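You operate a simulated robot arm through the tools that you are given. There is no shell and no other tool. Be economical: measure what you need, move in short steps, check, and stop when the job is done.

You run a simulated robot arm. Do the job below in one go: nothing can be reset, and whatever is moved stays where it is left.

## Task
Tighten the wheel base's table clamp, then centre the wheel with the centre key.
Fine: clamp with the base off; switch on, hands clear until READY, press the key once, switch off.
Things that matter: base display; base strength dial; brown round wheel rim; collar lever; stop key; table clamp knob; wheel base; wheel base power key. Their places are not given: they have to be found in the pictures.

Only the result counts: the job must be done as asked and must still hold three seconds after the hand-in. Knocking over, shifting, dropping, spilling or breaking anything else fails it.

## Robot
A 6-joint arm with a two-finger parallel gripper, fixed in place. Base frame: the origin is at the foot of the arm, x ahead of it, y to its left, z up. Lengths are in mm, angles in rad, forces in N, time in s.
With the tool pointing down near the work surface it reaches from about 300 to 700 mm from the base axis. Its first joint turns from -2.897 to 2.897 rad. Payload 4.1 kg.
The TCP is the grasp point between the finger pads, 23 mm short of the fingertips. In the tool frame z runs along the fingers and y along their closing line. Largest opening 94 mm; finger width 38, thickness 10; the body of the gripper, 54 by 96 mm, starts 39 mm behind the TCP.
Orientation is that of the tool frame in the base frame, as a unit quaternion [x, y, z, w]. With the fingers straight down and closing along the base's y, the tool's x points along the base's -x, its y along +y and its z along -z.

## Interface
- The arm moves only by the tool nudge_tool. Its argument "targets" is a list of rows, each a list of 3 entries, a list of its own where there are three numbers: the shift along the base's x, y, z in m, then the turn, a rotation vector about the base's x, y, z in rad, then the finger opening in m, from 0 to 0.094. In form: [[[tx, ty, tz], [rx, ry, rz], hand], ...]. A call has 1 to 10 rows; each row is the pose to reach, as a shift and turn from the pose commanded when the call began. Rows are played at 5 a second. More than 50 mm and 0.15 rad between two rows, or a gripper value outside its range, and nothing of the call is played. Where a pose cannot be reached the arm comes as near as it can. A force on the tool above 40 N (or 10 N above the force at the start of the call, whichever is more), or a blocked arm, ends the call early, and 0.2 s more pass. The fingers move at their own pace (about 45 mm/s each) and stop on an object; they squeeze with about 39 N. The grip force told is the motor's: it shows also when the fingers shut on nothing. Time passes only in rows, and 0.2 s behind the last, so rows that repeat a pose let the fingers close. The reply holds the time, the measured pose of the TCP, the force on the tool along the base axes, the opening and the grip force, in the units named above and with some noise, with the torque about the TCP (base axes, N m) and any sound that the robot's microphone picked up.
- Cameras (640 x 400 px; columns grow to the right, rows downward): "scene" is fixed at [399.4, 649.5, 1736.5]; the picture's right is [-0.98, -0.18, 0.00], its down [-0.14, 0.74, -0.66] and it looks along [0.12, -0.64, -0.76] (base axes); focal length 337 px, centre (320, 200). "wrist" rides on the gripper at [86, 16, -74] in the tool frame; the picture's right is [-0.18, 0.98, 0.00], its down [-0.58, -0.11, -0.81] and it looks along [-0.79, -0.15, 0.59] (tool axes); focal length 243 px, centre (320, 200).
- camera(camera): a new picture of that camera. It takes no simulated time.
- raise_lower(by): slides the trunk up (or, below 0, down) by that many mm; the arm rides with it, the base frame stays. It gives what a move gives, with no picture.
- pixel_to_xyz(camera, pixels): for up to 12 pixels [column, row] of the newest picture of that camera ("zoom" is the newest enlarged one), the place [x, y, z] in the base frame of the surface seen there, good to about 3 mm. It takes no simulated time.
- close_up(camera, box): a new picture of the part [left, top, right, bottom] of that camera's present view, enlarged. It takes no simulated time.
- finish_job(): hands the job in; it is judged then, once.

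Work in short steps. Measure before you move; look again where a grasp or a placing could have gone wrong, and mend it. You have 80 turns and 34 pictures in all, those below and enlarged ones among them. Open the gripper and draw the arm clear of the work before you hand the job in, unless the task says otherwise; then end with one line.

The tools are called after "Call:" by a JSON object that holds its "op" and its "data". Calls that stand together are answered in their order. nudge_tool: Moves the arm, as the interface text tells. Its arguments: {"type":"object","properties":{"targets":{"type":"array"}},"required":["targets"]} The other tools are called the same way: raise_lower (by) slides the trunk up or down; camera (camera) takes a picture; pixel_to_xyz (camera, pixels) gives the place of the surface under pixels of a picture; close_up (camera, box) takes an enlarged picture of a part of a camera's view; finish_job () hands the job in.

At the start:

```text
time_s: 0.0
position: [322.1, 169.7, 1292.1]
ee_rot: [-0.001, 1.0, 0.001, -0.001]
ft_force: [-0.4, -0.7, -0.4]
ft_torque: [-0.01, -0.01, -0.02]
opening: 94.0
grasp_force: 0.0
trunk travel left (down, up): [-525.0, 65.0]
```

scene: 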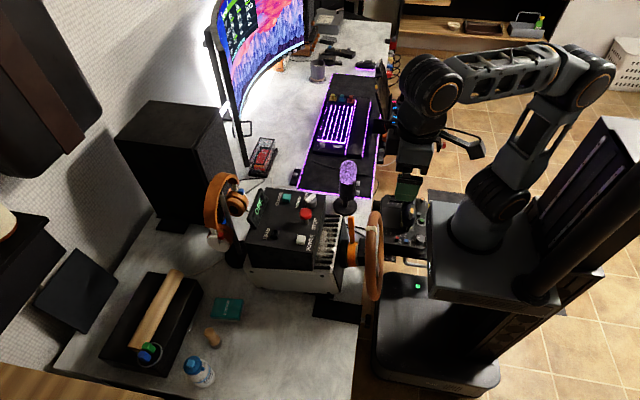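
wrist: 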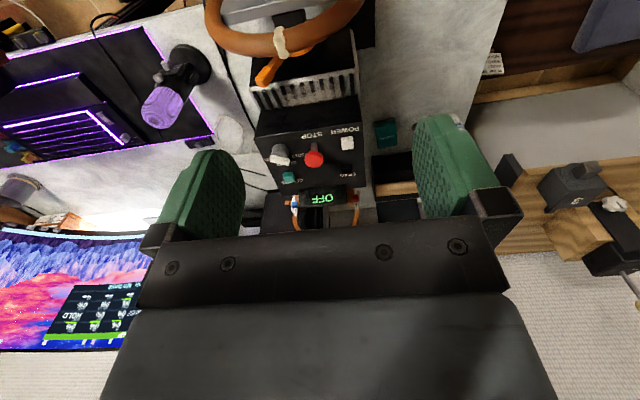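

The wheel base sits around scene pixel (295,230), with its display OFF. I take enlarged views to read the controls.

Call:
{"op": "close_up", "data": {"camera": "scene", "box": [200, 160, 400, 330]}}

Call:
{"op": "close_up", "data": {"camera": "wrist", "box": [200, 0, 400, 220]}}

```text
2.35 times, centred on (300, 245) of scene
```

zoom: 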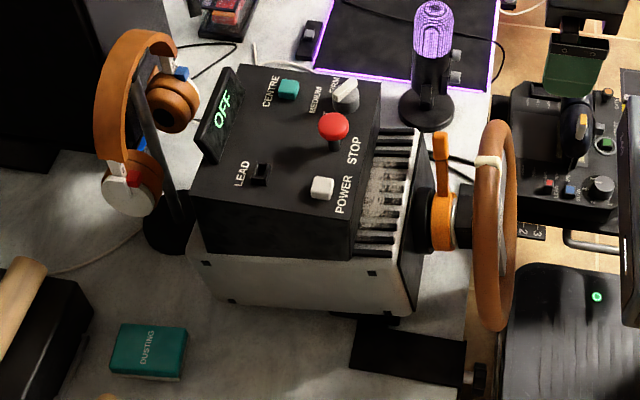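

```text
1.82 times, centred on (300, 110) of wrist
```

zoom: 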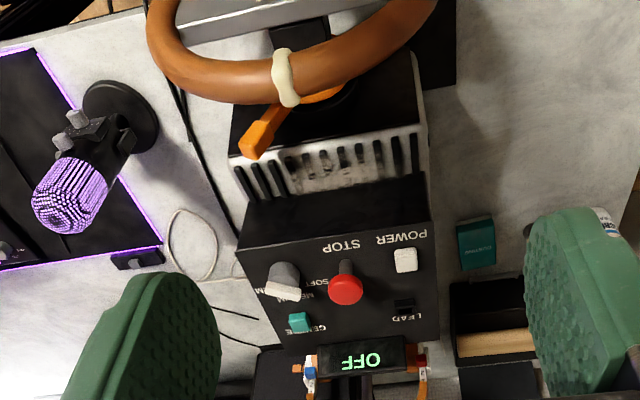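

Controls identified: teal CENTRE, white POWER, red STOP, dial, orange collar lever. I measure them and the dark thing near the table edge at scene (368,321), possibly the clamp knob.

Call:
{"op": "pixel_to_xyz", "data": {"camera": "scene", "pixels": [[287, 197], [301, 240], [305.5, 213], [311, 200], [351, 222], [257, 208], [376, 258], [368, 318], [368, 325], [340, 310], [270, 240], [350, 330]]}}

Call:
{"op": "close_up", "data": {"camera": "scene", "box": [310, 240, 420, 350]}}

```text
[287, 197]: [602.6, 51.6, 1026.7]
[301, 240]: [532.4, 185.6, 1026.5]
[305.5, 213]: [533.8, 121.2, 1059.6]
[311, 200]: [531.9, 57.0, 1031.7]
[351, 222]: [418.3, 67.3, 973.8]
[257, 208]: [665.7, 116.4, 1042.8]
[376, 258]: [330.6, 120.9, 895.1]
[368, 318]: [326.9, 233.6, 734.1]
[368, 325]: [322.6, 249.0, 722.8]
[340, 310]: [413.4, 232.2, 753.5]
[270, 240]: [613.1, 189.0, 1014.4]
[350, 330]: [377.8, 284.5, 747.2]
```

```text
3.64 times, centred on (365, 295) of scene
```

zoom: 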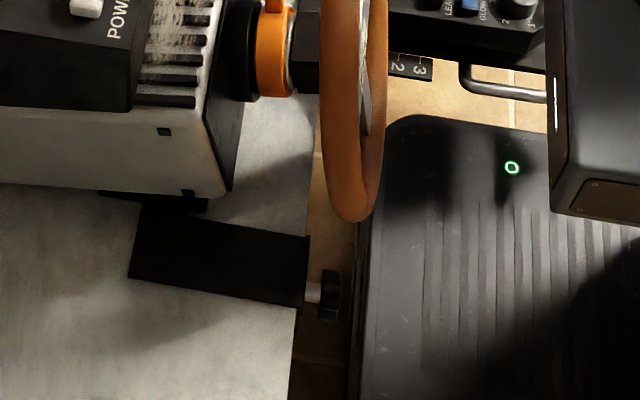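

The newest zoom shows a round dark knob with a shaft along x at the clamp's front (zoom 330,295). I measure it.

Call:
{"op": "pixel_to_xyz", "data": {"camera": "zoom", "pixels": [[331, 274], [330, 285], [329, 295], [328, 307], [327, 318], [338, 280], [322, 312], [313, 292], [305, 290], [300, 240], [300, 303], [336, 300]]}}

Call:
{"op": "close_up", "data": {"camera": "scene", "box": [348, 306, 384, 334]}}

```text
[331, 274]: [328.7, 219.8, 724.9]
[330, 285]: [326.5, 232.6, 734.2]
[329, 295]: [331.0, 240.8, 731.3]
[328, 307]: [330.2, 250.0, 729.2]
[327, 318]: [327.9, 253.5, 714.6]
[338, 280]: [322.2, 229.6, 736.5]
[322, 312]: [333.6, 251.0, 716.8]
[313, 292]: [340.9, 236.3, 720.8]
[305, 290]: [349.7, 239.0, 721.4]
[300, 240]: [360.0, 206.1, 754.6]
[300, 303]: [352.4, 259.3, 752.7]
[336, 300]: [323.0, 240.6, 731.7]
```

```text
14.29 times, centred on (366, 320) of scene
```

zoom: 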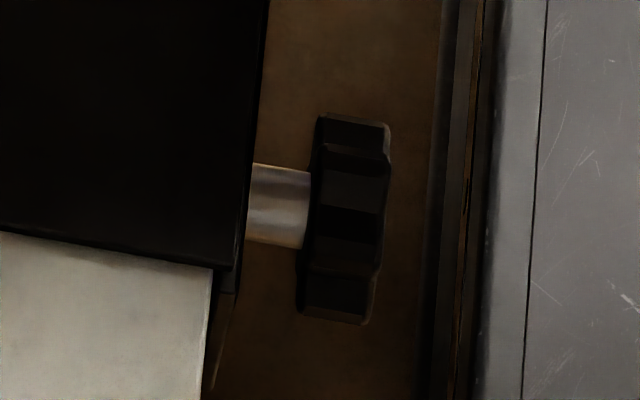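

The knob is fluted, axis along x, centre about (328,237,715), reached best from the +y side below the wheel rim. I measure the rim, the robot carriage and nearby items before lowering.

Call:
{"op": "camera", "data": {"camera": "scene"}}

Call:
{"op": "pixel_to_xyz", "data": {"camera": "scene", "pixels": [[377, 214], [374, 298], [381, 260], [367, 270], [432, 290], [405, 215], [415, 235], [432, 215], [405, 187], [420, 310], [470, 310], [229, 243]]}}

```text
27 pictures are left
```

scene: 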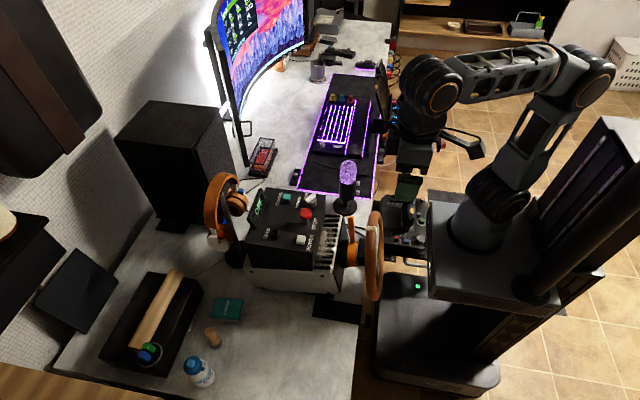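

```text
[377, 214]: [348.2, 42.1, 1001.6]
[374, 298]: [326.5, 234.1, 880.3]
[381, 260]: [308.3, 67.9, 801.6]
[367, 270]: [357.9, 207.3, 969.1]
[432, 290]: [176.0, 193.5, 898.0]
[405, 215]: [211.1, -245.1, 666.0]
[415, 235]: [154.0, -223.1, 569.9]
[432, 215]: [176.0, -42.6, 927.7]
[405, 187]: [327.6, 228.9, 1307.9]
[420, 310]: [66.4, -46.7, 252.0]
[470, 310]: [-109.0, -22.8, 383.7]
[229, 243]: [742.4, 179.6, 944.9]
```

Rim spans y up to about 240 and lies above the knob, so I move the hand to y≈400 first, at present height, opening kept.

Call:
{"op": "nudge_tool", "data": {"targets": [[[0, 0.045, 0], [0, 0, 0], 0.094], [[0, 0.09, 0], [0, 0, 0], 0.094], [[0, 0.135, 0], [0, 0, 0], 0.094], [[0, 0.18, 0], [0, 0, 0], 0.094], [[0, 0.23, 0], [0, 0, 0], 0.094], [[0, 0.25, 0], [-0.14, 0, 0], 0.094], [[0, 0.25, 0], [-0.28, 0, 0], 0.094], [[0, 0.25, 0], [-0.42, 0, 0], 0.094], [[0, 0.25, 0], [-0.56, 0, 0], 0.094], [[0, 0.25, 0], [-0.7, 0, 0], 0.094]]}}

```text
time_s: 2.2
position: [311.2, 345.0, 1196.7]
ee_rot: [-0.001, 0.941, -0.338, 0.004]
ft_force: [0.1, 0.4, -0.4]
ft_torque: [0.01, -0.05, 0.01]
opening: 94.2
grasp_force: 0.0
out of reach, approached as far as the arm can: row 7, 8, 9, 10
trunk travel left (down, up): [-525.0, 65.0]
```

The arm was at its upper limit there (z fell to 1197). I lower the trunk 200 mm; the hand at y 345 stays clear of the rim (y≤240).

Call:
{"op": "raise_lower", "data": {"by": -200}}

Call:
{"op": "camera", "data": {"camera": "scene"}}

```text
time_s: 4.4
position: [311.2, 345.9, 996.8]
ee_rot: [-0.002, 0.941, -0.338, 0.003]
ft_force: [-1.0, -0.4, -0.2]
ft_torque: [0.0, 0.0, 0.0]
opening: 93.8
grasp_force: 0.0
trunk travel left (down, up): [-325.0, 265.0]
```

```text
26 pictures are left
```

scene: 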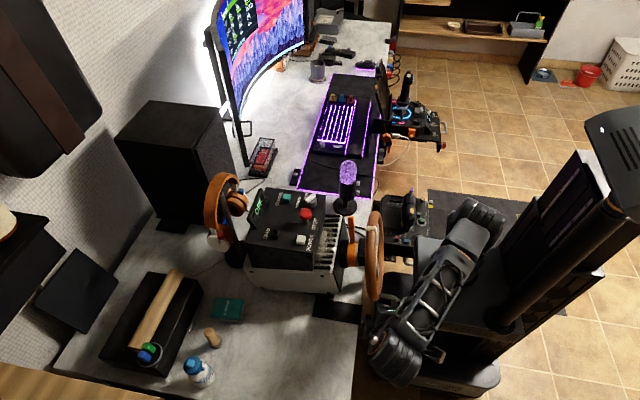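

Arm is clear. I make a small test move (z −20) to see what the commanded reference is.

Call:
{"op": "nudge_tool", "data": {"targets": [[[0, 0.0, -0.02], [0, 0, 0], 0.094]]}}

```text
time_s: 4.8
position: [310.9, 345.8, 976.1]
ee_rot: [-0.001, 0.941, -0.338, 0.003]
ft_force: [-0.5, 0.4, 0.3]
ft_torque: [0.0, 0.03, -0.03]
opening: 94.2
grasp_force: 0.1
trunk travel left (down, up): [-325.0, 265.0]
```

The reference is the reached pose. I tilt further to θ≈−1.3 while moving to y≈400, z≈800.

Call:
{"op": "nudge_tool", "data": {"targets": [[[0, 0.02, -0.03], [-0.12, 0, 0], 0.094], [[0, 0.04, -0.07], [-0.24, 0, 0], 0.094], [[0, 0.055, -0.11], [-0.36, 0, 0], 0.094], [[0, 0.055, -0.14], [-0.48, 0, 0], 0.094], [[0, 0.055, -0.176], [-0.6, 0, 0], 0.094]]}}

Call:
{"op": "camera", "data": {"camera": "wrist"}}

```text
time_s: 6.0
position: [299.3, 332.6, 766.8]
ee_rot: [-0.004, 0.802, -0.598, 0.005]
ft_force: [-0.7, -0.4, -0.9]
ft_torque: [0.01, 0.04, 0.0]
opening: 93.8
grasp_force: 0.0
out of reach, approached as far as the arm can: row 1, 2, 3, 4, 5
trunk travel left (down, up): [-325.0, 265.0]
```

```text
25 pictures are left
```

wrist: 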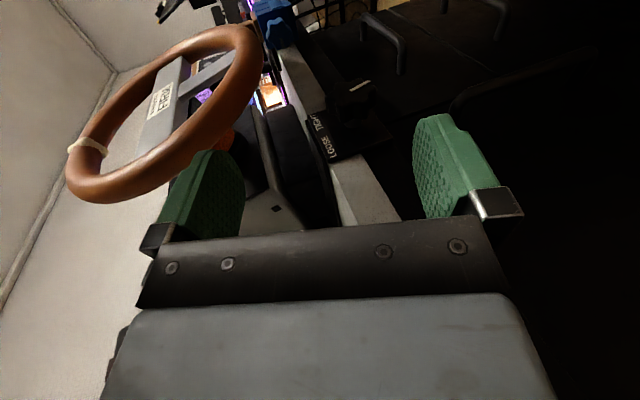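

A LOOSE/TIGHT label shows on the clamp at (330,140) by the knob; I enlarge it.

Call:
{"op": "close_up", "data": {"camera": "wrist", "box": [260, 60, 420, 190]}}

Call:
{"op": "pixel_to_xyz", "data": {"camera": "zoom", "pixels": [[340, 100], [380, 110], [400, 150], [360, 90], [420, 100], [380, 70], [300, 230], [330, 130], [300, 300], [240, 100]]}}

```text
3.08 times, centred on (340, 125) of wrist
```

zoom: 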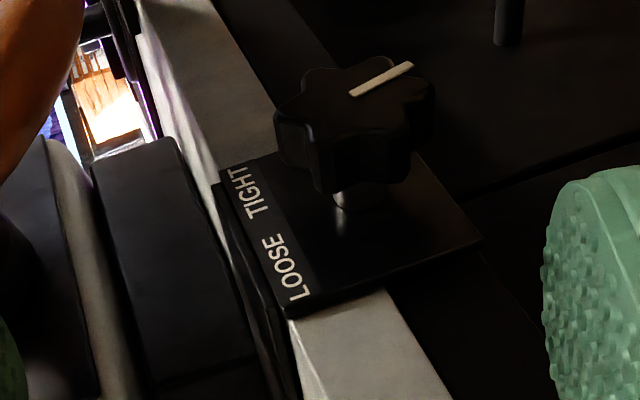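

```text
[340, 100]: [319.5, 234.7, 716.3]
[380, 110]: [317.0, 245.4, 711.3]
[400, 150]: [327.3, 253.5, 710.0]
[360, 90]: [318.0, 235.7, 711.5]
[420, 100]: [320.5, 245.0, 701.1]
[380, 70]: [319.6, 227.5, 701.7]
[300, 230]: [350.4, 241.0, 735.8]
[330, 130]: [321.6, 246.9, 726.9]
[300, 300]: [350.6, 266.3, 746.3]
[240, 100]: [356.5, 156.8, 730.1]
```

I measure the white pointer line's ends and labels to know the knob's present angle.

Call:
{"op": "pixel_to_xyz", "data": {"camera": "zoom", "pixels": [[352, 94], [380, 80], [410, 66], [280, 115], [434, 92], [310, 75], [375, 62], [405, 150], [320, 180], [297, 295], [265, 240], [238, 170]]}}

```text
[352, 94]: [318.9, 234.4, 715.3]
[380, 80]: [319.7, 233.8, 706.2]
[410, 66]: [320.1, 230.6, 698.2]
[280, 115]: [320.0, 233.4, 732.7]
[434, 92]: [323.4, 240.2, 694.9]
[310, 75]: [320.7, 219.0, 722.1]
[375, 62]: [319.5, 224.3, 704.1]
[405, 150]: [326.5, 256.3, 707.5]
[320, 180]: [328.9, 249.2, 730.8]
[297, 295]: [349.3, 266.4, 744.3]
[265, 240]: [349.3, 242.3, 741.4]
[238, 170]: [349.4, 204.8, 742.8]
```

Knob centre ≈(y 237, z 713), face x≈318, pointer presently pointing down; tightening is clockwise seen from the robot, i.e. +x rotation. I pre-position the hand horizontally at y≈310, level with the knob.

Call:
{"op": "nudge_tool", "data": {"targets": [[[0.0, -0.01, -0.027], [-0.14, 0, 0], 0.07], [[0.01, -0.02, -0.054], [-0.29, 0, 0], 0.07], [[0.019, -0.02, -0.054], [-0.29, 0, 0], 0.07]]}}

```text
time_s: 6.8
position: [295.0, 260.6, 699.7]
ee_rot: [0.003, -0.705, 0.709, -0.004]
ft_force: [-0.6, 0.5, 0.3]
ft_torque: [0.02, 0.03, 0.03]
opening: 70.0
grasp_force: 0.0
out of reach, approached as far as the arm can: row 1, 2, 3
trunk travel left (down, up): [-325.0, 265.0]
```

The arm's reach limited it to y 260, x 295 (no contact force). Reach is better with the tool yawed toward +x, so I back off in x, raise to knob level and yaw 0.7 rad.

Call:
{"op": "nudge_tool", "data": {"targets": [[[-0.02, 0, 0.008], [0, 0, 0], 0.07], [[-0.03, 0.01, 0.013], [0, 0, 0.14], 0.07], [[-0.035, 0.02, 0.013], [0, 0, 0.28], 0.07], [[-0.035, 0.03, 0.013], [0, 0, 0.42], 0.07], [[-0.035, 0.03, 0.013], [0, 0, 0.56], 0.07], [[-0.035, 0.03, 0.013], [0, 0, 0.7], 0.07]]}}

Call:
{"op": "camera", "data": {"camera": "wrist"}}

Call:
{"op": "camera", "data": {"camera": "scene"}}

```text
time_s: 8.2
position: [260.7, 291.0, 712.5]
ee_rot: [0.245, -0.66, 0.666, -0.247]
ft_force: [-0.4, -0.1, 1.1]
ft_torque: [-0.01, -0.01, -0.01]
opening: 70.1
grasp_force: 0.0
trunk travel left (down, up): [-325.0, 265.0]
```

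```text
23 pictures are left
```

wrist: 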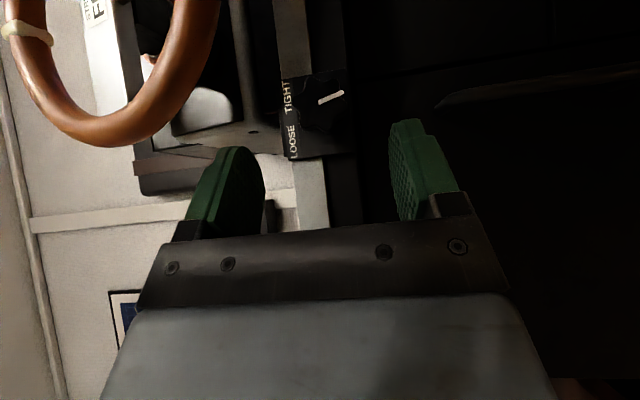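

```text
22 pictures are left
```

scene: 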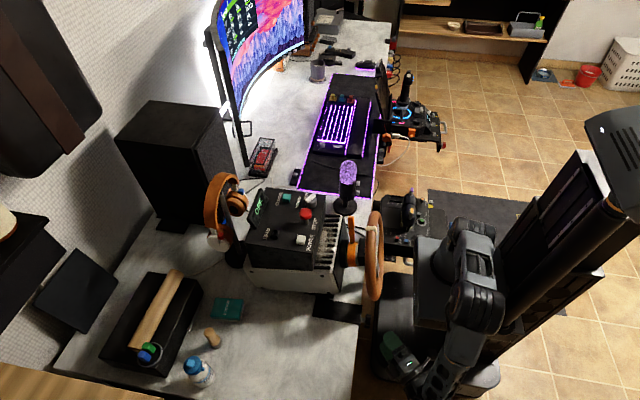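

The yawed pose is reached and clear. Now I pre-roll −0.5 rad about x (hand lower) at a stand-off in line with the knob.

Call:
{"op": "nudge_tool", "data": {"targets": [[[0, 0.004, -0.01], [-0.125, 0, 0], 0.07], [[0.003, 0.007, -0.02], [-0.25, 0, 0], 0.07], [[0.005, 0.007, -0.03], [-0.375, 0, 0], 0.07], [[0.007, 0.007, -0.0325], [-0.5, 0, 0], 0.07]]}}

Call:
{"op": "close_up", "data": {"camera": "wrist", "box": [200, 40, 460, 240]}}

```text
time_s: 9.2
position: [268.6, 272.9, 677.1]
ee_rot: [0.305, -0.48, 0.803, -0.18]
ft_force: [0.4, -0.6, 0.0]
ft_torque: [0.01, -0.03, 0.0]
opening: 69.9
grasp_force: 0.0
out of reach, approached as far as the arm can: row 4
trunk travel left (down, up): [-325.0, 265.0]
```

```text
2.00 times, centred on (330, 140) of wrist
```

zoom: 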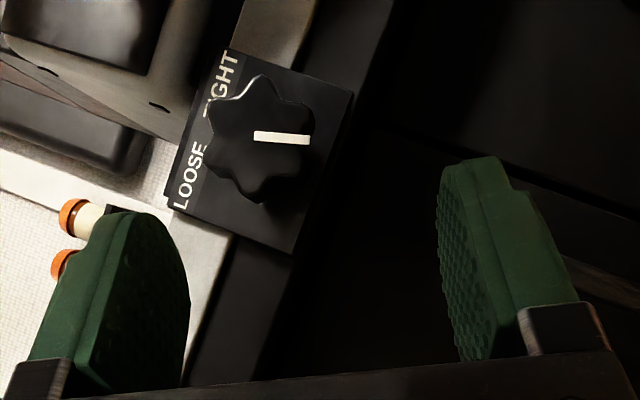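

The knob with pointer is clearly seen at zoom (262,137). I measure its centre and lobes for the grasp.

Call:
{"op": "pixel_to_xyz", "data": {"camera": "zoom", "pixels": [[262, 120], [255, 150], [256, 137], [308, 140], [262, 78], [305, 100], [212, 105], [225, 180], [260, 197], [300, 175], [320, 220]]}}

```text
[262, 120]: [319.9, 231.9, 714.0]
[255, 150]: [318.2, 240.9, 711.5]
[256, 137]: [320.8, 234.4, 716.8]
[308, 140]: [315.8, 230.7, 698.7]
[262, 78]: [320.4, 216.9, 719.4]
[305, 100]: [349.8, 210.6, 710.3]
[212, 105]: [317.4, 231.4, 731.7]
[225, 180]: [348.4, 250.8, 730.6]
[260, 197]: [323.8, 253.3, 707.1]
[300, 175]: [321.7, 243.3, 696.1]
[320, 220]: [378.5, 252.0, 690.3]
```

Centre is (≈326, 235.5, 714). I align the jaws then slide in along the tool axis, still open.

Call:
{"op": "nudge_tool", "data": {"targets": [[[0.01, 0, 0.0165], [0, 0, 0], 0.07], [[0.0221, -0.0086, 0.0212], [0, 0, 0], 0.07], [[0.0343, -0.0173, 0.0259], [0, 0, 0], 0.07], [[0.0464, -0.0259, 0.0306], [0, 0, 0], 0.07], [[0.0464, -0.0259, 0.0306], [0, 0, 0], 0.07]]}}

Call:
{"op": "camera", "data": {"camera": "wrist"}}

```text
time_s: 10.4
position: [316.0, 247.9, 708.3]
ee_rot: [0.298, -0.475, 0.809, -0.177]
ft_force: [0.3, -0.4, -0.4]
ft_torque: [-0.01, -0.01, 0.0]
opening: 70.1
grasp_force: 0.1
out of reach, approached as far as the arm can: row 1, 2
trunk travel left (down, up): [-325.0, 265.0]
```

```text
20 pictures are left
```

wrist: 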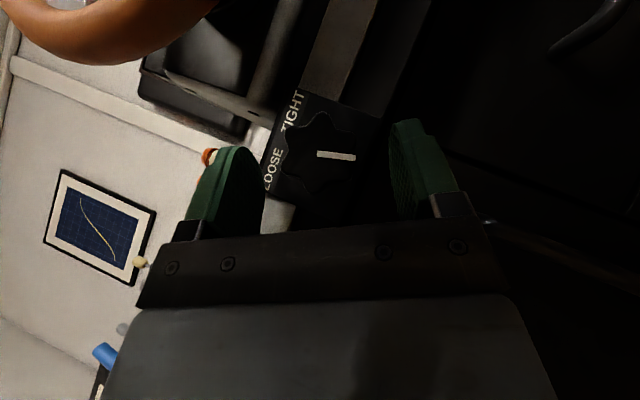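

Knob sits between the pads (about (322,155)). I close the fingers on it.

Call:
{"op": "nudge_tool", "data": {"targets": [[[0, 0, 0], [0, 0, 0], 0.035], [[0, 0, 0], [0, 0, 0], 0.03], [[0, 0, 0], [0, 0, 0], 0.025], [[0, 0, 0], [0, 0, 0], 0.02]]}}

```text
time_s: 11.4
position: [315.8, 248.2, 709.7]
ee_rot: [0.297, -0.476, 0.809, -0.178]
ft_force: [2.6, 2.4, 5.6]
ft_torque: [-0.11, 0.08, -0.02]
opening: 39.7
grasp_force: 45.2
trunk travel left (down, up): [-325.0, 265.0]
```

Firm grip at 39.7 mm. I turn +0.6 rad about x around the knob axis, watching the torque.

Call:
{"op": "nudge_tool", "data": {"targets": [[[0, 0.0005, 0.0015], [0.12, 0, 0], 0.02], [[0, 0.0008, 0.003], [0.24, 0, 0], 0.02], [[0, 0.001, 0.0046], [0.36, 0, 0], 0.02], [[0, 0.001, 0.0061], [0.48, 0, 0], 0.02], [[0, 0.0007, 0.0077], [0.6, 0, 0], 0.02]]}}

Call:
{"op": "camera", "data": {"camera": "wrist"}}

```text
time_s: 12.6
position: [314.5, 249.6, 716.9]
ee_rot: [-0.231, 0.693, -0.632, 0.261]
ft_force: [13.6, 17.2, 33.8]
ft_torque: [-0.45, 0.14, 0.01]
opening: 40.0
grasp_force: 44.9
trunk travel left (down, up): [-325.0, 265.0]
```

```text
19 pictures are left
```

wrist: 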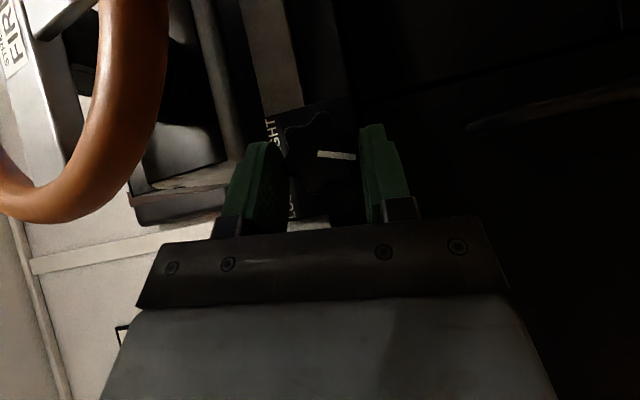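

The pointer turned with the hand (no slip), but 34 N upward has built up, hinting the pivot sits slightly higher. I relax by +1 mm z to see.

Call:
{"op": "nudge_tool", "data": {"targets": [[[0, 0.0005, 0.001], [0, 0, 0], 0.02]]}}

```text
time_s: 13.0
position: [316.1, 249.9, 716.2]
ee_rot: [-0.23, 0.692, -0.632, 0.261]
ft_force: [12.6, 20.5, 30.4]
ft_torque: [-0.41, -0.5, -0.09]
opening: 40.0
grasp_force: 44.7
trunk travel left (down, up): [-325.0, 265.0]
```

Still 30 N; I shift a little more in the direction of the force.

Call:
{"op": "nudge_tool", "data": {"targets": [[[0.0005, 0.001, 0.0015], [0, 0, 0], 0.02], [[0.001, 0.002, 0.003], [0, 0, 0], 0.02]]}}

```text
time_s: 13.6
position: [315.6, 250.0, 717.1]
ee_rot: [-0.232, 0.693, -0.632, 0.256]
ft_force: [-1.7, 5.6, -4.5]
ft_torque: [0.09, -0.33, 1.06]
opening: 40.0
grasp_force: 44.8
trunk travel left (down, up): [-325.0, 265.0]
```

Force is down to ~5 N, so the effective pivot arm is about 18 mm. I continue turning +0.6 rad with the corrected arc.

Call:
{"op": "nudge_tool", "data": {"targets": [[[0, -0.0003, 0.0021], [0.12, 0, 0], 0.02], [[0, -0.0009, 0.0042], [0.24, 0, 0], 0.02], [[0, -0.0017, 0.0062], [0.36, 0, 0], 0.02], [[0, -0.0027, 0.0081], [0.48, 0, 0], 0.02], [[0, -0.004, 0.0099], [0.6, 0, 0], 0.02]]}}

Call:
{"op": "camera", "data": {"camera": "wrist"}}

```text
time_s: 14.4
position: [314.8, 248.3, 721.1]
ee_rot: [-0.182, 0.798, -0.494, 0.293]
ft_force: [0.8, 2.7, -16.2]
ft_torque: [0.22, -0.71, -0.01]
opening: 39.8
grasp_force: 45.0
trunk travel left (down, up): [-325.0, 265.0]
stopped in row 4: the force on the tool passed its limit at 43 N (the readings are from after the stop); the commanded pose is now the measured one
```

```text
18 pictures are left
```

wrist: 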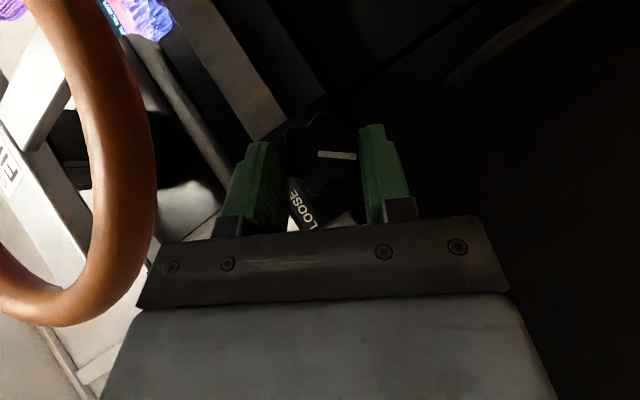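

The stop came from a position mismatch; pointer still moves with the hand. Geometry from measured poses gives pivot (236.8, 715.2); I continue +0.3 rad on that arc.

Call:
{"op": "nudge_tool", "data": {"targets": [[[0, -0.0006, 0.0011], [0.1, 0, 0], 0.02], [[0, -0.0014, 0.0022], [0.2, 0, 0], 0.02], [[0, -0.0023, 0.0031], [0.3, 0, 0], 0.02]]}}

```text
time_s: 15.2
position: [315.3, 245.5, 726.2]
ee_rot: [-0.136, 0.862, -0.371, 0.317]
ft_force: [4.1, 1.3, -23.8]
ft_torque: [0.23, -0.08, 0.25]
opening: 40.0
grasp_force: 45.4
trunk travel left (down, up): [-325.0, 265.0]
```

Still turning freely with only centring force. I continue another +0.3 rad with a 1.5 mm downward correction.

Call:
{"op": "nudge_tool", "data": {"targets": [[[0, -0.0008, -0.0007], [0.1, 0, 0], 0.02], [[0, -0.0022, 0.0], [0.2, 0, 0], 0.02], [[0, -0.0034, 0.0006], [0.3, 0, 0], 0.02]]}}

Call:
{"op": "camera", "data": {"camera": "wrist"}}

```text
time_s: 16.0
position: [315.8, 242.8, 729.3]
ee_rot: [-0.086, 0.908, -0.236, 0.335]
ft_force: [1.5, -0.1, 2.6]
ft_torque: [-0.01, 0.18, -0.08]
opening: 39.3
grasp_force: 45.0
trunk travel left (down, up): [-325.0, 265.0]
```

```text
17 pictures are left
```

wrist: 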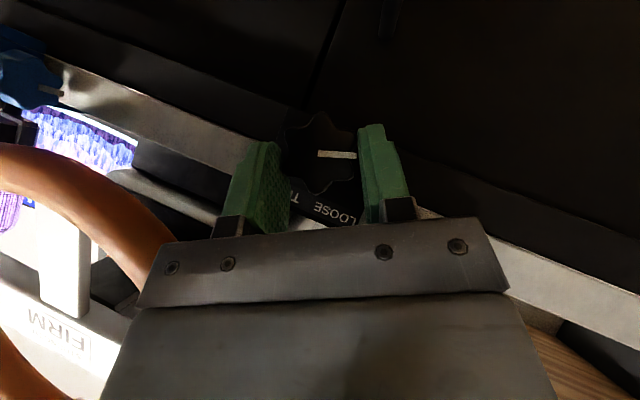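

Pointer now points toward +y after ~1.65 rad; forces are nil. I continue +0.45 rad on the arc; the rim (x≥308) stays clear as the hand leans back.

Call:
{"op": "nudge_tool", "data": {"targets": [[[0, -0.0017, 0.0006], [0.12, 0, 0], 0.02], [[0, -0.0035, 0.001], [0.24, 0, 0], 0.02], [[0, -0.0053, 0.0012], [0.36, 0, 0], 0.02], [[0, -0.0067, 0.0012], [0.45, 0, 0], 0.02]]}}

Call:
{"op": "camera", "data": {"camera": "scene"}}

```text
time_s: 17.0
position: [314.2, 236.6, 728.2]
ee_rot: [-0.012, 0.938, -0.027, 0.344]
ft_force: [2.0, 6.6, -1.5]
ft_torque: [0.09, -0.76, -0.03]
opening: 37.4
grasp_force: 44.5
trunk travel left (down, up): [-325.0, 265.0]
```

```text
16 pictures are left
```

scene: 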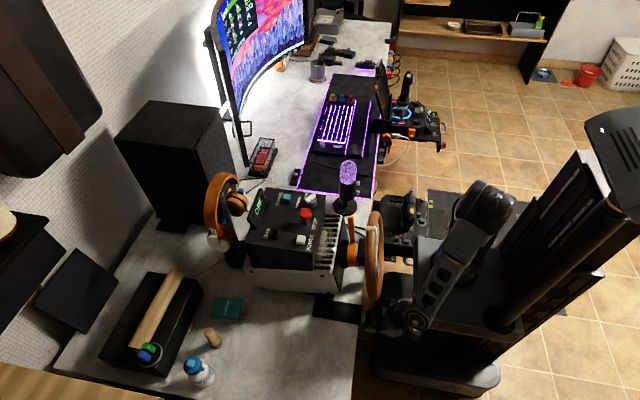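

Opening changed from 39.3 to 37.4, so some slip is possible. I check the wrist view.

Call:
{"op": "close_up", "data": {"camera": "wrist", "box": [200, 70, 440, 230]}}

```text
2.50 times, centred on (320, 150) of wrist
```

zoom: 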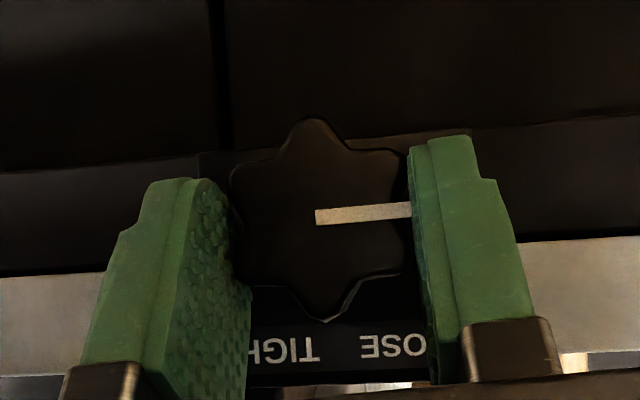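

The knob settled into a flatter seat between two lobe pairs (slip about 0.15 rad), pointer now at about +y. I continue +0.36 rad and watch the torque.

Call:
{"op": "nudge_tool", "data": {"targets": [[[0, -0.0016, -0.0001], [0.12, 0, 0], 0.02], [[0, -0.0031, -0.0004], [0.24, 0, 0], 0.02], [[0, -0.0046, -0.0009], [0.36, 0, 0], 0.02]]}}

Call:
{"op": "close_up", "data": {"camera": "wrist", "box": [200, 70, 440, 230]}}

```text
time_s: 17.7
position: [314.8, 231.2, 731.8]
ee_rot: [0.029, 0.939, 0.074, 0.334]
ft_force: [17.8, 10.0, -30.8]
ft_torque: [0.04, -0.24, 0.4]
opening: 36.5
grasp_force: 45.5
out of reach, approached as far as the arm can: row 2, 3
trunk travel left (down, up): [-325.0, 265.0]
stopped in row 3: the force on the tool passed its limit at 50 N (the readings are from after the stop); the commanded pose is now the measured one
```

```text
2.50 times, centred on (320, 150) of wrist
```

zoom: 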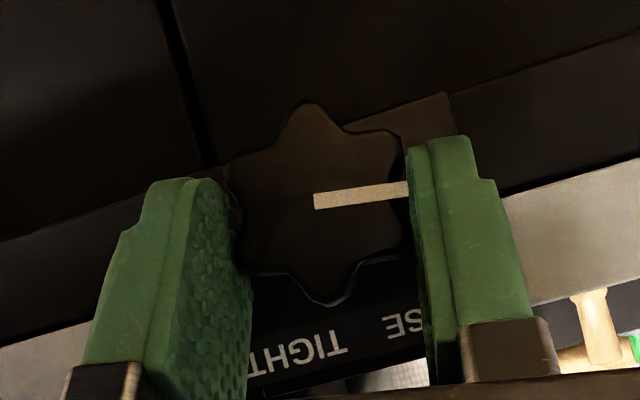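

The arm reaches its range end here; the pointer did advance further. I open the jaws in place and swing back around the knob with open jaws for a second stroke (120° back keeps lobe alignment).

Call:
{"op": "nudge_tool", "data": {"targets": [[[0, 0, 0], [0, 0, 0], 0.07], [[0, 0.001, -0.001], [0, 0, 0], 0.07], [[0, 0.0026, -0.0028], [0, 0, 0], 0.07], [[0, 0.0046, -0.0025], [-0.149, 0, 0], 0.07], [[0, 0.0067, -0.0025], [-0.298, 0, 0], 0.07], [[0, 0.0088, -0.0029], [-0.447, 0, 0], 0.07], [[0, 0.0108, -0.0035], [-0.596, 0, 0], 0.07], [[0, 0.0127, -0.0044], [-0.745, 0, 0], 0.07], [[0, 0.0144, -0.0056], [-0.894, 0, 0], 0.07], [[0, 0.0159, -0.0071], [-1.043, 0, 0], 0.07]]}}

```text
time_s: 19.9
position: [313.7, 247.5, 727.4]
ee_rot: [-0.142, 0.851, -0.404, 0.305]
ft_force: [-0.3, -0.6, 0.1]
ft_torque: [0.04, 0.0, -0.01]
opening: 70.2
grasp_force: 0.0
trunk travel left (down, up): [-325.0, 265.0]
```

Swing-back is contact-free. I continue back to about −0.3 rad.

Call:
{"op": "nudge_tool", "data": {"targets": [[[0.001, 0.0009, -0.0042], [-0.149, 0, 0], 0.07], [[0.001, 0.0019, -0.006], [-0.298, 0, 0], 0.07], [[0.001, 0.0027, -0.008], [-0.447, 0, 0], 0.07], [[0.001, 0.0031, -0.01], [-0.596, 0, 0], 0.07], [[0.001, 0.0033, -0.0121], [-0.745, 0, 0], 0.07], [[0.001, 0.0031, -0.0142], [-0.894, 0, 0], 0.07], [[0.001, 0.0027, -0.0162], [-1.043, 0, 0], 0.07], [[0.001, 0.0027, -0.0162], [-1.043, 0, 0], 0.07]]}}

Call:
{"op": "close_up", "data": {"camera": "wrist", "box": [200, 70, 440, 230]}}

```text
time_s: 21.7
position: [313.4, 249.9, 711.3]
ee_rot: [0.275, -0.537, 0.774, -0.195]
ft_force: [-0.6, -0.4, -1.2]
ft_torque: [-0.01, 0.02, 0.01]
opening: 70.1
grasp_force: 0.0
trunk travel left (down, up): [-325.0, 265.0]
```

```text
2.50 times, centred on (320, 150) of wrist
```

zoom: 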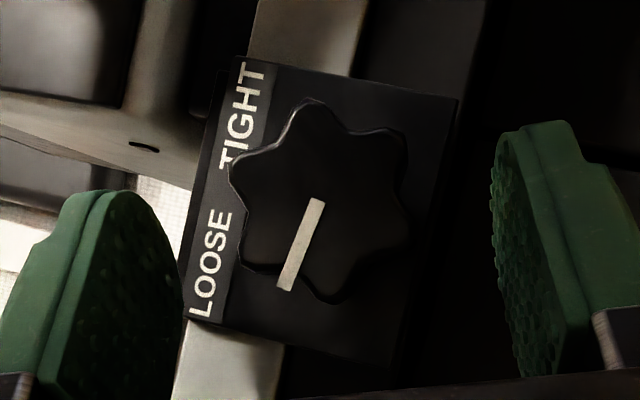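

Pointer now points to +y. I close on the knob again.

Call:
{"op": "nudge_tool", "data": {"targets": [[[0, 0, 0], [0, 0, 0], 0.05], [[0, 0, 0], [0, 0, 0], 0.035], [[0, 0, 0], [0, 0, 0], 0.025], [[0, 0, 0], [0, 0, 0], 0.02]]}}

```text
time_s: 22.7
position: [314.2, 249.9, 709.9]
ee_rot: [0.275, -0.538, 0.773, -0.194]
ft_force: [-3.4, -2.5, -11.8]
ft_torque: [0.19, 0.6, -0.07]
opening: 36.6
grasp_force: 45.3
trunk travel left (down, up): [-325.0, 265.0]
```

Aligned grip at 36.6 mm. I turn +0.84 rad along the arc around (236.6, 714.2).

Call:
{"op": "nudge_tool", "data": {"targets": [[[0, 0.0004, 0.0005], [0.12, 0, 0], 0.02], [[0, 0.0006, 0.0022], [0.24, 0, 0], 0.02], [[0, 0.0006, 0.0038], [0.36, 0, 0], 0.02], [[0, 0.0004, 0.0055], [0.48, 0, 0], 0.02], [[0, 0, 0.0071], [0.6, 0, 0], 0.02], [[0, -0.0006, 0.0087], [0.72, 0, 0], 0.02], [[0, -0.0014, 0.0102], [0.84, 0, 0], 0.02]]}}

Call:
{"op": "close_up", "data": {"camera": "wrist", "box": [200, 70, 440, 230]}}

```text
time_s: 24.3
position: [313.7, 250.1, 723.1]
ee_rot: [-0.169, 0.805, -0.488, 0.292]
ft_force: [8.9, 6.4, 35.8]
ft_torque: [-0.53, 0.47, 0.09]
opening: 36.2
grasp_force: 44.4
trunk travel left (down, up): [-325.0, 265.0]
```

```text
2.50 times, centred on (320, 150) of wrist
```

zoom: 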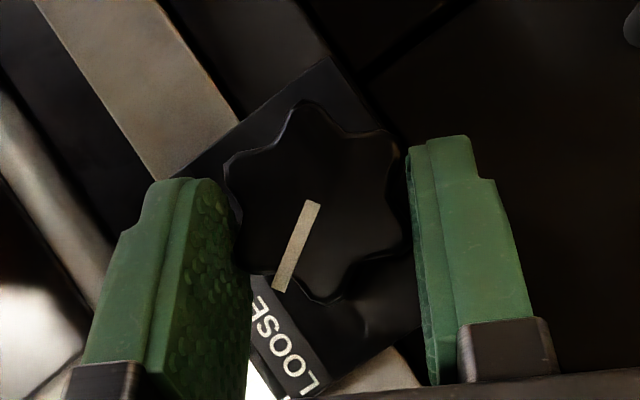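

No slip; the pointer is now near LOOSE. I relieve the ~36 N upward force (+2.5 mm) and continue +0.48 rad toward TIGHT.

Call:
{"op": "nudge_tool", "data": {"targets": [[[0, 0.0005, 0.0025], [0, 0, 0], 0.02], [[0, -0.0005, 0.004], [0.12, 0, 0], 0.02], [[0, -0.0016, 0.0052], [0.24, 0, 0], 0.02], [[0, -0.0029, 0.0062], [0.36, 0, 0], 0.02], [[0, -0.0043, 0.007], [0.48, 0, 0], 0.02]]}}

```text
time_s: 25.5
position: [313.9, 244.8, 730.2]
ee_rot: [-0.096, 0.899, -0.281, 0.323]
ft_force: [6.3, -2.5, 28.5]
ft_torque: [-0.32, 0.16, 0.79]
opening: 36.7
grasp_force: 44.7
trunk travel left (down, up): [-325.0, 265.0]
```

Continuing: relieve +2 mm and turn another +0.45 rad.

Call:
{"op": "nudge_tool", "data": {"targets": [[[0, 0, 0.002], [0, 0, 0], 0.02], [[0, -0.0018, 0.0028], [0.12, 0, 0], 0.02], [[0, -0.0037, 0.0034], [0.24, 0, 0], 0.02], [[0, -0.0056, 0.0037], [0.36, 0, 0], 0.02], [[0, -0.0071, 0.0038], [0.45, 0, 0], 0.02]]}}

Call:
{"op": "close_up", "data": {"camera": "wrist", "box": [200, 70, 440, 230]}}

```text
time_s: 26.7
position: [313.6, 236.7, 731.4]
ee_rot: [-0.023, 0.939, -0.073, 0.334]
ft_force: [-0.6, -2.8, 0.5]
ft_torque: [-1.18, 0.33, 0.76]
opening: 40.9
grasp_force: 45.4
trunk travel left (down, up): [-325.0, 265.0]
```

```text
2.50 times, centred on (320, 150) of wrist
```

zoom: 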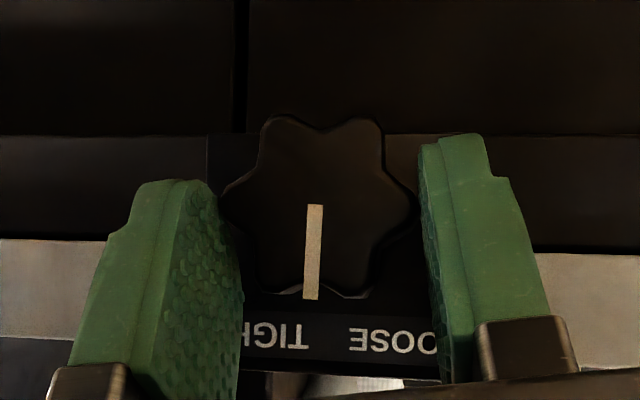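

The torque rose to −1.2 N m and the knob slipped a bit in the jaws: resistance is here, pointer just past upright toward TIGHT. I open and swing back to regrip with aligned lobes.

Call:
{"op": "nudge_tool", "data": {"targets": [[[0, 0, 0], [0, 0, 0], 0.07], [[0, 0, 0], [0, 0, 0], 0.07], [[0, 0.003, -0.0006], [-0.149, 0, 0], 0.07], [[0, 0.0053, -0.0015], [-0.298, 0, 0], 0.07], [[0, 0.0073, -0.0027], [-0.447, 0, 0], 0.07], [[0, 0.0092, -0.0042], [-0.596, 0, 0], 0.07], [[0, 0.0108, -0.006], [-0.745, 0, 0], 0.07], [[0, 0.0122, -0.0079], [-0.894, 0, 0], 0.07], [[0, 0.0132, -0.0101], [-1.043, 0, 0], 0.07], [[0, 0.0139, -0.0124], [-1.192, 0, 0], 0.07]]}}

Call:
{"op": "close_up", "data": {"camera": "wrist", "box": [200, 70, 440, 230]}}

```text
time_s: 28.9
position: [314.3, 250.8, 719.9]
ee_rot: [-0.207, 0.735, -0.589, 0.265]
ft_force: [0.0, -0.5, 0.5]
ft_torque: [0.02, 0.02, -0.03]
opening: 70.0
grasp_force: 0.1
trunk travel left (down, up): [-325.0, 265.0]
```

```text
2.50 times, centred on (320, 150) of wrist
```

zoom: 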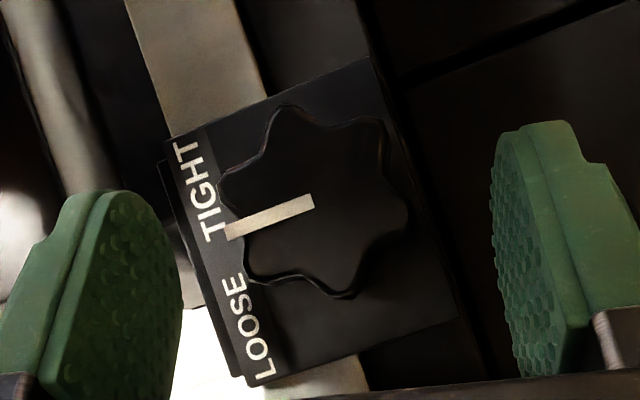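

Pointer now aims at the edge of TIGHT, roughly half a turn done. I rotate back 0.27 rad more for lobe alignment, and close.

Call:
{"op": "nudge_tool", "data": {"targets": [[[0, 0.0001, -0.0023], [-0.135, 0, 0], 0.07], [[0, 0.0001, -0.005], [-0.27, 0, 0], 0.07], [[0, 0.0001, -0.005], [-0.27, 0, 0], 0.05], [[0, 0.0001, -0.005], [-0.27, 0, 0], 0.03], [[0, 0.0001, -0.005], [-0.27, 0, 0], 0.02], [[0, 0.0001, -0.005], [-0.27, 0, 0], 0.02]]}}

```text
time_s: 30.3
position: [314.0, 252.1, 715.0]
ee_rot: [0.241, -0.65, 0.681, -0.235]
ft_force: [3.4, 3.2, 15.1]
ft_torque: [-0.24, -0.01, 0.03]
opening: 37.0
grasp_force: 44.8
trunk travel left (down, up): [-325.0, 265.0]
```

Aligned grip (37.0 mm). I turn +0.36 rad and read the torque.

Call:
{"op": "nudge_tool", "data": {"targets": [[[0, 0, 0.0015], [0, 0, 0], 0.02], [[0, -0.0001, 0.0034], [0.12, 0, 0], 0.02], [[0, -0.0004, 0.0053], [0.24, 0, 0], 0.02], [[0, -0.0009, 0.0072], [0.36, 0, 0], 0.02]]}}

Call:
{"op": "close_up", "data": {"camera": "wrist", "box": [200, 70, 440, 230]}}

```text
time_s: 31.3
position: [314.3, 250.2, 720.6]
ee_rot: [-0.194, 0.762, -0.555, 0.273]
ft_force: [-0.3, -2.9, -4.7]
ft_torque: [-1.17, 0.56, 0.08]
opening: 41.0
grasp_force: 45.1
trunk travel left (down, up): [-325.0, 265.0]
```

```text
2.50 times, centred on (320, 150) of wrist
```

zoom: 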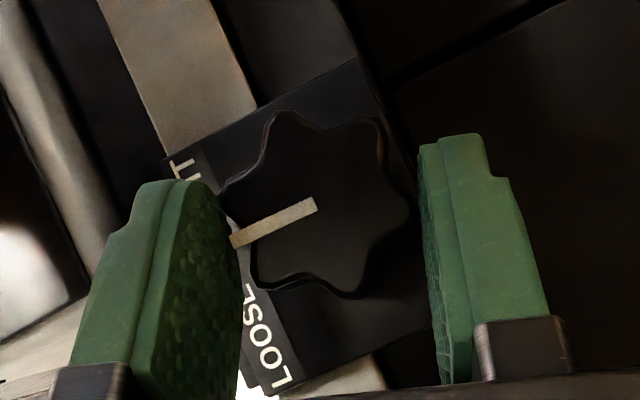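

Same stop: the knob stays put with pointer exactly up and 1.2 N m against it, so the clamp is tight at its end stop. I open and back out.

Call:
{"op": "nudge_tool", "data": {"targets": [[[0, 0, 0], [0, 0, 0], 0.07], [[0, 0, 0], [0, 0, 0], 0.07], [[-0.02, 0.015, 0.005], [0, 0, 0], 0.07], [[-0.04, 0.03, 0.012], [0, 0, 0], 0.07], [[-0.06, 0.04, 0.02], [0, 0, 0], 0.07]]}}

Call:
{"op": "close_up", "data": {"camera": "wrist", "box": [200, 30, 440, 190]}}

```text
time_s: 32.5
position: [253.8, 287.8, 740.5]
ee_rot: [-0.195, 0.762, -0.554, 0.273]
ft_force: [-1.2, 1.1, -0.8]
ft_torque: [0.01, -0.02, -0.05]
opening: 69.9
grasp_force: 0.1
trunk travel left (down, up): [-325.0, 265.0]
```

```text
2.50 times, centred on (320, 110) of wrist
```

zoom: 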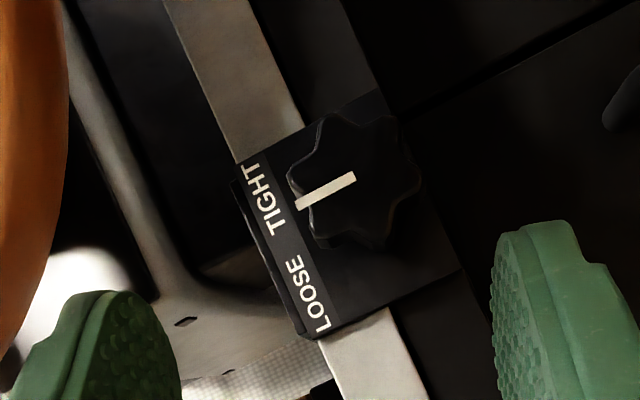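

The pointer is at TIGHT. I raise the trunk 150 mm; the hand at x 254, y 288 is clear of the rim.

Call:
{"op": "raise_lower", "data": {"by": 150}}

```text
time_s: 34.2
position: [254.7, 290.0, 891.0]
ee_rot: [-0.194, 0.762, -0.554, 0.274]
ft_force: [0.6, -0.6, -0.7]
ft_torque: [-0.01, 0.01, 0.01]
opening: 70.1
grasp_force: 0.1
trunk travel left (down, up): [-475.0, 115.0]
```

Now I lift to z≈1130 while un-rotating the tool to straight down (rotation vector ≈[1.205,0.596,−0.422]) and closing the fingers for pressing.

Call:
{"op": "nudge_tool", "data": {"targets": [[[0, 0.0, 0.04], [0.12, 0.06, -0.042], 0.04], [[0, 0.0, 0.08], [0.241, 0.119, -0.084], 0.02], [[0, 0.0, 0.12], [0.361, 0.179, -0.127], 0], [[0, 0.0, 0.16], [0.482, 0.238, -0.169], 0], [[0.0, 0, 0.2], [0.602, 0.298, -0.211], 0], [[0.01, 0, 0.24], [0.723, 0.358, -0.253], 0], [[0.02, 0, 0.24], [0.843, 0.417, -0.295], 0], [[0.03, 0, 0.24], [0.964, 0.477, -0.338], 0], [[0.04, 0, 0.24], [1.084, 0.536, -0.38], 0], [[0.05, 0, 0.24], [1.205, 0.596, -0.422], 0]]}}

Call:
{"op": "camera", "data": {"camera": "scene"}}

```text
time_s: 36.4
position: [303.0, 290.4, 1130.9]
ee_rot: [0.0, 1.0, 0.001, 0.0]
ft_force: [-0.4, 1.0, 0.1]
ft_torque: [0.0, 0.0, 0.0]
opening: 0.0
grasp_force: 38.8
trunk travel left (down, up): [-475.0, 115.0]
```

```text
7 pictures are left
```

scene: 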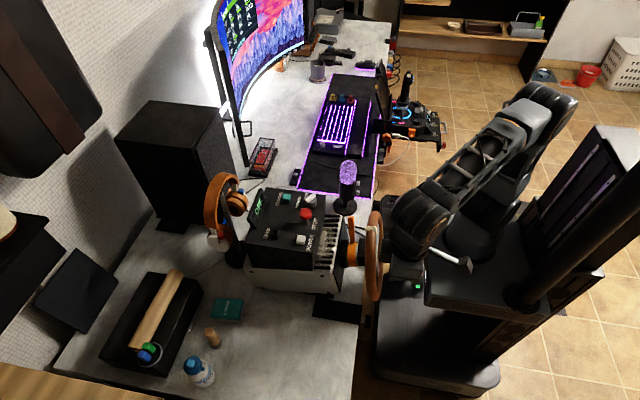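

Seven pictures remain. I move over the POWER key at (532.4,185.6), tips about 60 mm above.

Call:
{"op": "nudge_tool", "data": {"targets": [[[0.038, -0.017, 0], [0, 0, 0], 0], [[0.076, -0.035, 0], [0, 0, 0], 0], [[0.115, -0.0524, 0], [0, 0, 0], 0], [[0.153, -0.07, -0.01], [0, 0, 0], 0], [[0.191, -0.087, -0.02], [0, 0, 0], 0], [[0.2294, -0.1048, -0.03], [0, 0, 0], 0], [[0.2294, -0.1048, -0.045], [0, 0, 0], 0]]}}

Call:
{"op": "camera", "data": {"camera": "wrist"}}

```text
time_s: 38.0
position: [534.5, 184.5, 1085.8]
ee_rot: [-0.001, 1.0, 0.0, 0.0]
ft_force: [0.2, 0.5, 0.1]
ft_torque: [0.01, 0.01, 0.0]
opening: 0.1
grasp_force: 38.8
trunk travel left (down, up): [-475.0, 115.0]
```

```text
6 pictures are left
```

wrist: 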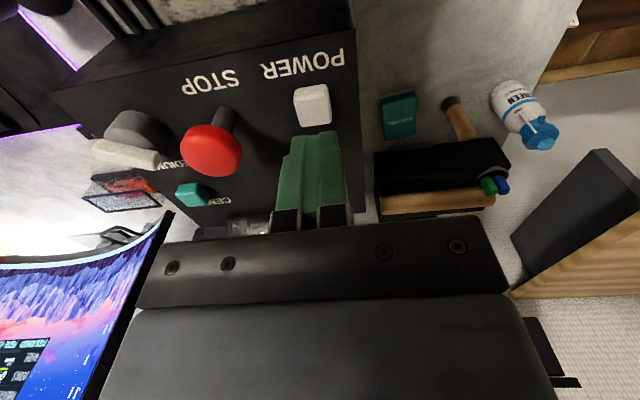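

I measure the POWER and CENTRE key tops from this view.

Call:
{"op": "pixel_to_xyz", "data": {"camera": "wrist", "pixels": [[313, 92], [312, 105], [300, 95], [325, 95], [313, 120], [193, 190], [185, 188], [203, 188], [192, 200], [130, 155], [310, 150], [250, 225]]}}

```text
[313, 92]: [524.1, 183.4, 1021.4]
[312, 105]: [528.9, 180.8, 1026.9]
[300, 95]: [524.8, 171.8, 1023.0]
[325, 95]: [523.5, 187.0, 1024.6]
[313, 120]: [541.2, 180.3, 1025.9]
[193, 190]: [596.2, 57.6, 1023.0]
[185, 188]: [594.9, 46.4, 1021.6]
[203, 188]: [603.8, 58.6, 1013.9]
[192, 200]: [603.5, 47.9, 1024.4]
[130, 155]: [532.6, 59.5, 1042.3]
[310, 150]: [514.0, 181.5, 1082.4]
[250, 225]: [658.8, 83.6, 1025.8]
```

POWER centre ≈(530,181.5,1025). I align and lower until the tip is just about touching.

Call:
{"op": "nudge_tool", "data": {"targets": [[[-0.004, -0.0025, -0.015], [0, 0, 0], 0], [[-0.004, -0.0025, -0.03], [0, 0, 0], 0], [[-0.004, -0.0025, -0.036], [0, 0, 0], 0], [[-0.004, -0.0025, -0.039], [0, 0, 0], 0]]}}

```text
time_s: 39.0
position: [530.1, 183.5, 1048.0]
ee_rot: [0.0, 1.0, 0.0, 0.002]
ft_force: [-0.2, -0.6, 1.1]
ft_torque: [0.02, -0.03, -0.02]
opening: 0.0
grasp_force: 39.3
trunk travel left (down, up): [-475.0, 115.0]
```

Slight touch at most (1 N). I press on in 1 mm steps, then lift.

Call:
{"op": "nudge_tool", "data": {"targets": [[[0, 0, -0.001], [0, 0, 0], 0], [[0, 0, -0.002], [0, 0, 0], 0], [[0, 0, -0.003], [0, 0, 0], 0]]}}

```text
time_s: 39.8
position: [529.1, 183.0, 1045.1]
ee_rot: [0.0, 1.0, 0.0, 0.001]
ft_force: [1.9, 0.4, 3.8]
ft_torque: [0.03, -0.02, 0.0]
opening: 0.0
grasp_force: 38.8
trunk travel left (down, up): [-475.0, 115.0]
heard: click
```

Click heard. I lift and draw the hand well clear of wheel and base.

Call:
{"op": "nudge_tool", "data": {"targets": [[[0, 0, 0.03], [0, 0, 0], 0], [[0, 0, 0.07], [0, 0, 0], 0], [[0, 0.04, 0.1], [0, 0, 0], 0], [[-0.02, 0.08, 0.1], [0, 0, 0], 0], [[-0.04, 0.12, 0.1], [0, 0, 0], 0], [[-0.04, 0.16, 0.1], [0, 0, 0], 0], [[-0.04, 0.16, 0.1], [0, 0, 0], 0], [[-0.04, 0.16, 0.1], [0, 0, 0], 0], [[-0.04, 0.16, 0.1], [0, 0, 0], 0], [[-0.04, 0.16, 0.1], [0, 0, 0], 0]]}}

Call:
{"op": "close_up", "data": {"camera": "scene", "box": [230, 170, 390, 270]}}

```text
time_s: 42.0
position: [487.6, 343.3, 1143.0]
ee_rot: [-0.001, 1.0, 0.0, 0.0]
ft_force: [-0.2, -0.4, 0.0]
ft_torque: [0.0, 0.01, 0.03]
opening: 0.1
grasp_force: 39.2
trunk travel left (down, up): [-475.0, 115.0]
```

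```text
4.00 times, centred on (310, 220) of scene
```

zoom: 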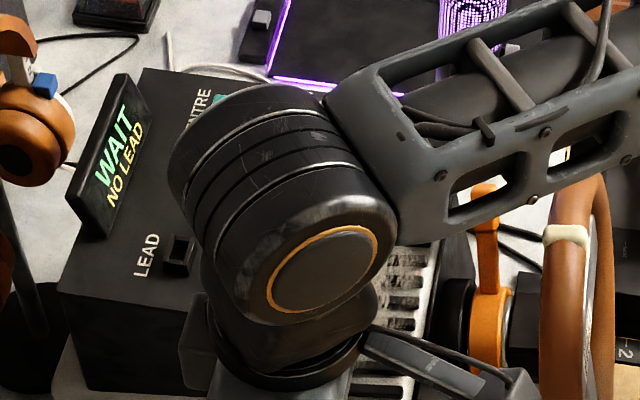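

Display reads WAIT / NO LEAD; I wait 4 s with the hand clear.

Call:
{"op": "nudge_tool", "data": {"targets": [[[0, 0, 0], [0, 0, 0], 0], [[0, 0, 0], [0, 0, 0], 0], [[0, 0, 0], [0, 0, 0], 0], [[0, 0, 0], [0, 0, 0], 0], [[0, 0, 0], [0, 0, 0], 0], [[0, 0, 0], [0, 0, 0], 0], [[0, 0, 0], [0, 0, 0], 0], [[0, 0, 0], [0, 0, 0], 0], [[0, 0, 0], [0, 0, 0], 0], [[0, 0, 0], [0, 0, 0], 0]]}}

Call:
{"op": "nudge_tool", "data": {"targets": [[[0, 0, 0], [0, 0, 0], 0], [[0, 0, 0], [0, 0, 0], 0], [[0, 0, 0], [0, 0, 0], 0], [[0, 0, 0], [0, 0, 0], 0], [[0, 0, 0], [0, 0, 0], 0], [[0, 0, 0], [0, 0, 0], 0], [[0, 0, 0], [0, 0, 0], 0], [[0, 0, 0], [0, 0, 0], 0], [[0, 0, 0], [0, 0, 0], 0], [[0, 0, 0], [0, 0, 0], 0]]}}

Call:
{"op": "close_up", "data": {"camera": "scene", "box": [230, 170, 390, 270]}}

```text
time_s: 44.2
position: [488.9, 341.2, 1144.1]
ee_rot: [-0.001, 1.0, 0.0, 0.001]
ft_force: [0.9, -0.6, 0.2]
ft_torque: [0.02, -0.02, -0.01]
opening: 0.0
grasp_force: 38.8
trunk travel left (down, up): [-475.0, 115.0]
```

```text
time_s: 46.4
position: [488.4, 342.1, 1143.4]
ee_rot: [0.0, 1.0, 0.0, 0.001]
ft_force: [0.0, -0.4, -0.2]
ft_torque: [-0.01, 0.01, -0.02]
opening: 0.3
grasp_force: 38.8
trunk travel left (down, up): [-475.0, 115.0]
```

```text
4.00 times, centred on (310, 220) of scene
```

zoom: 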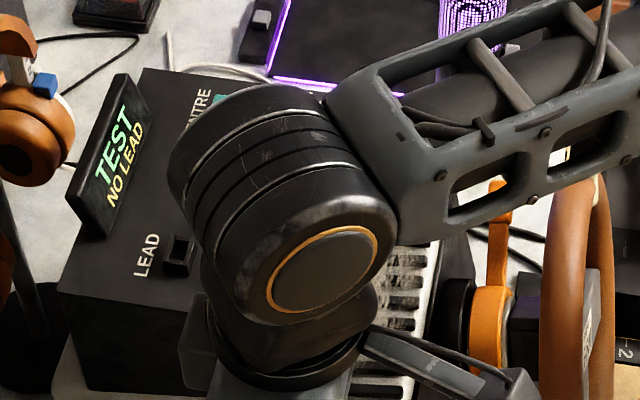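

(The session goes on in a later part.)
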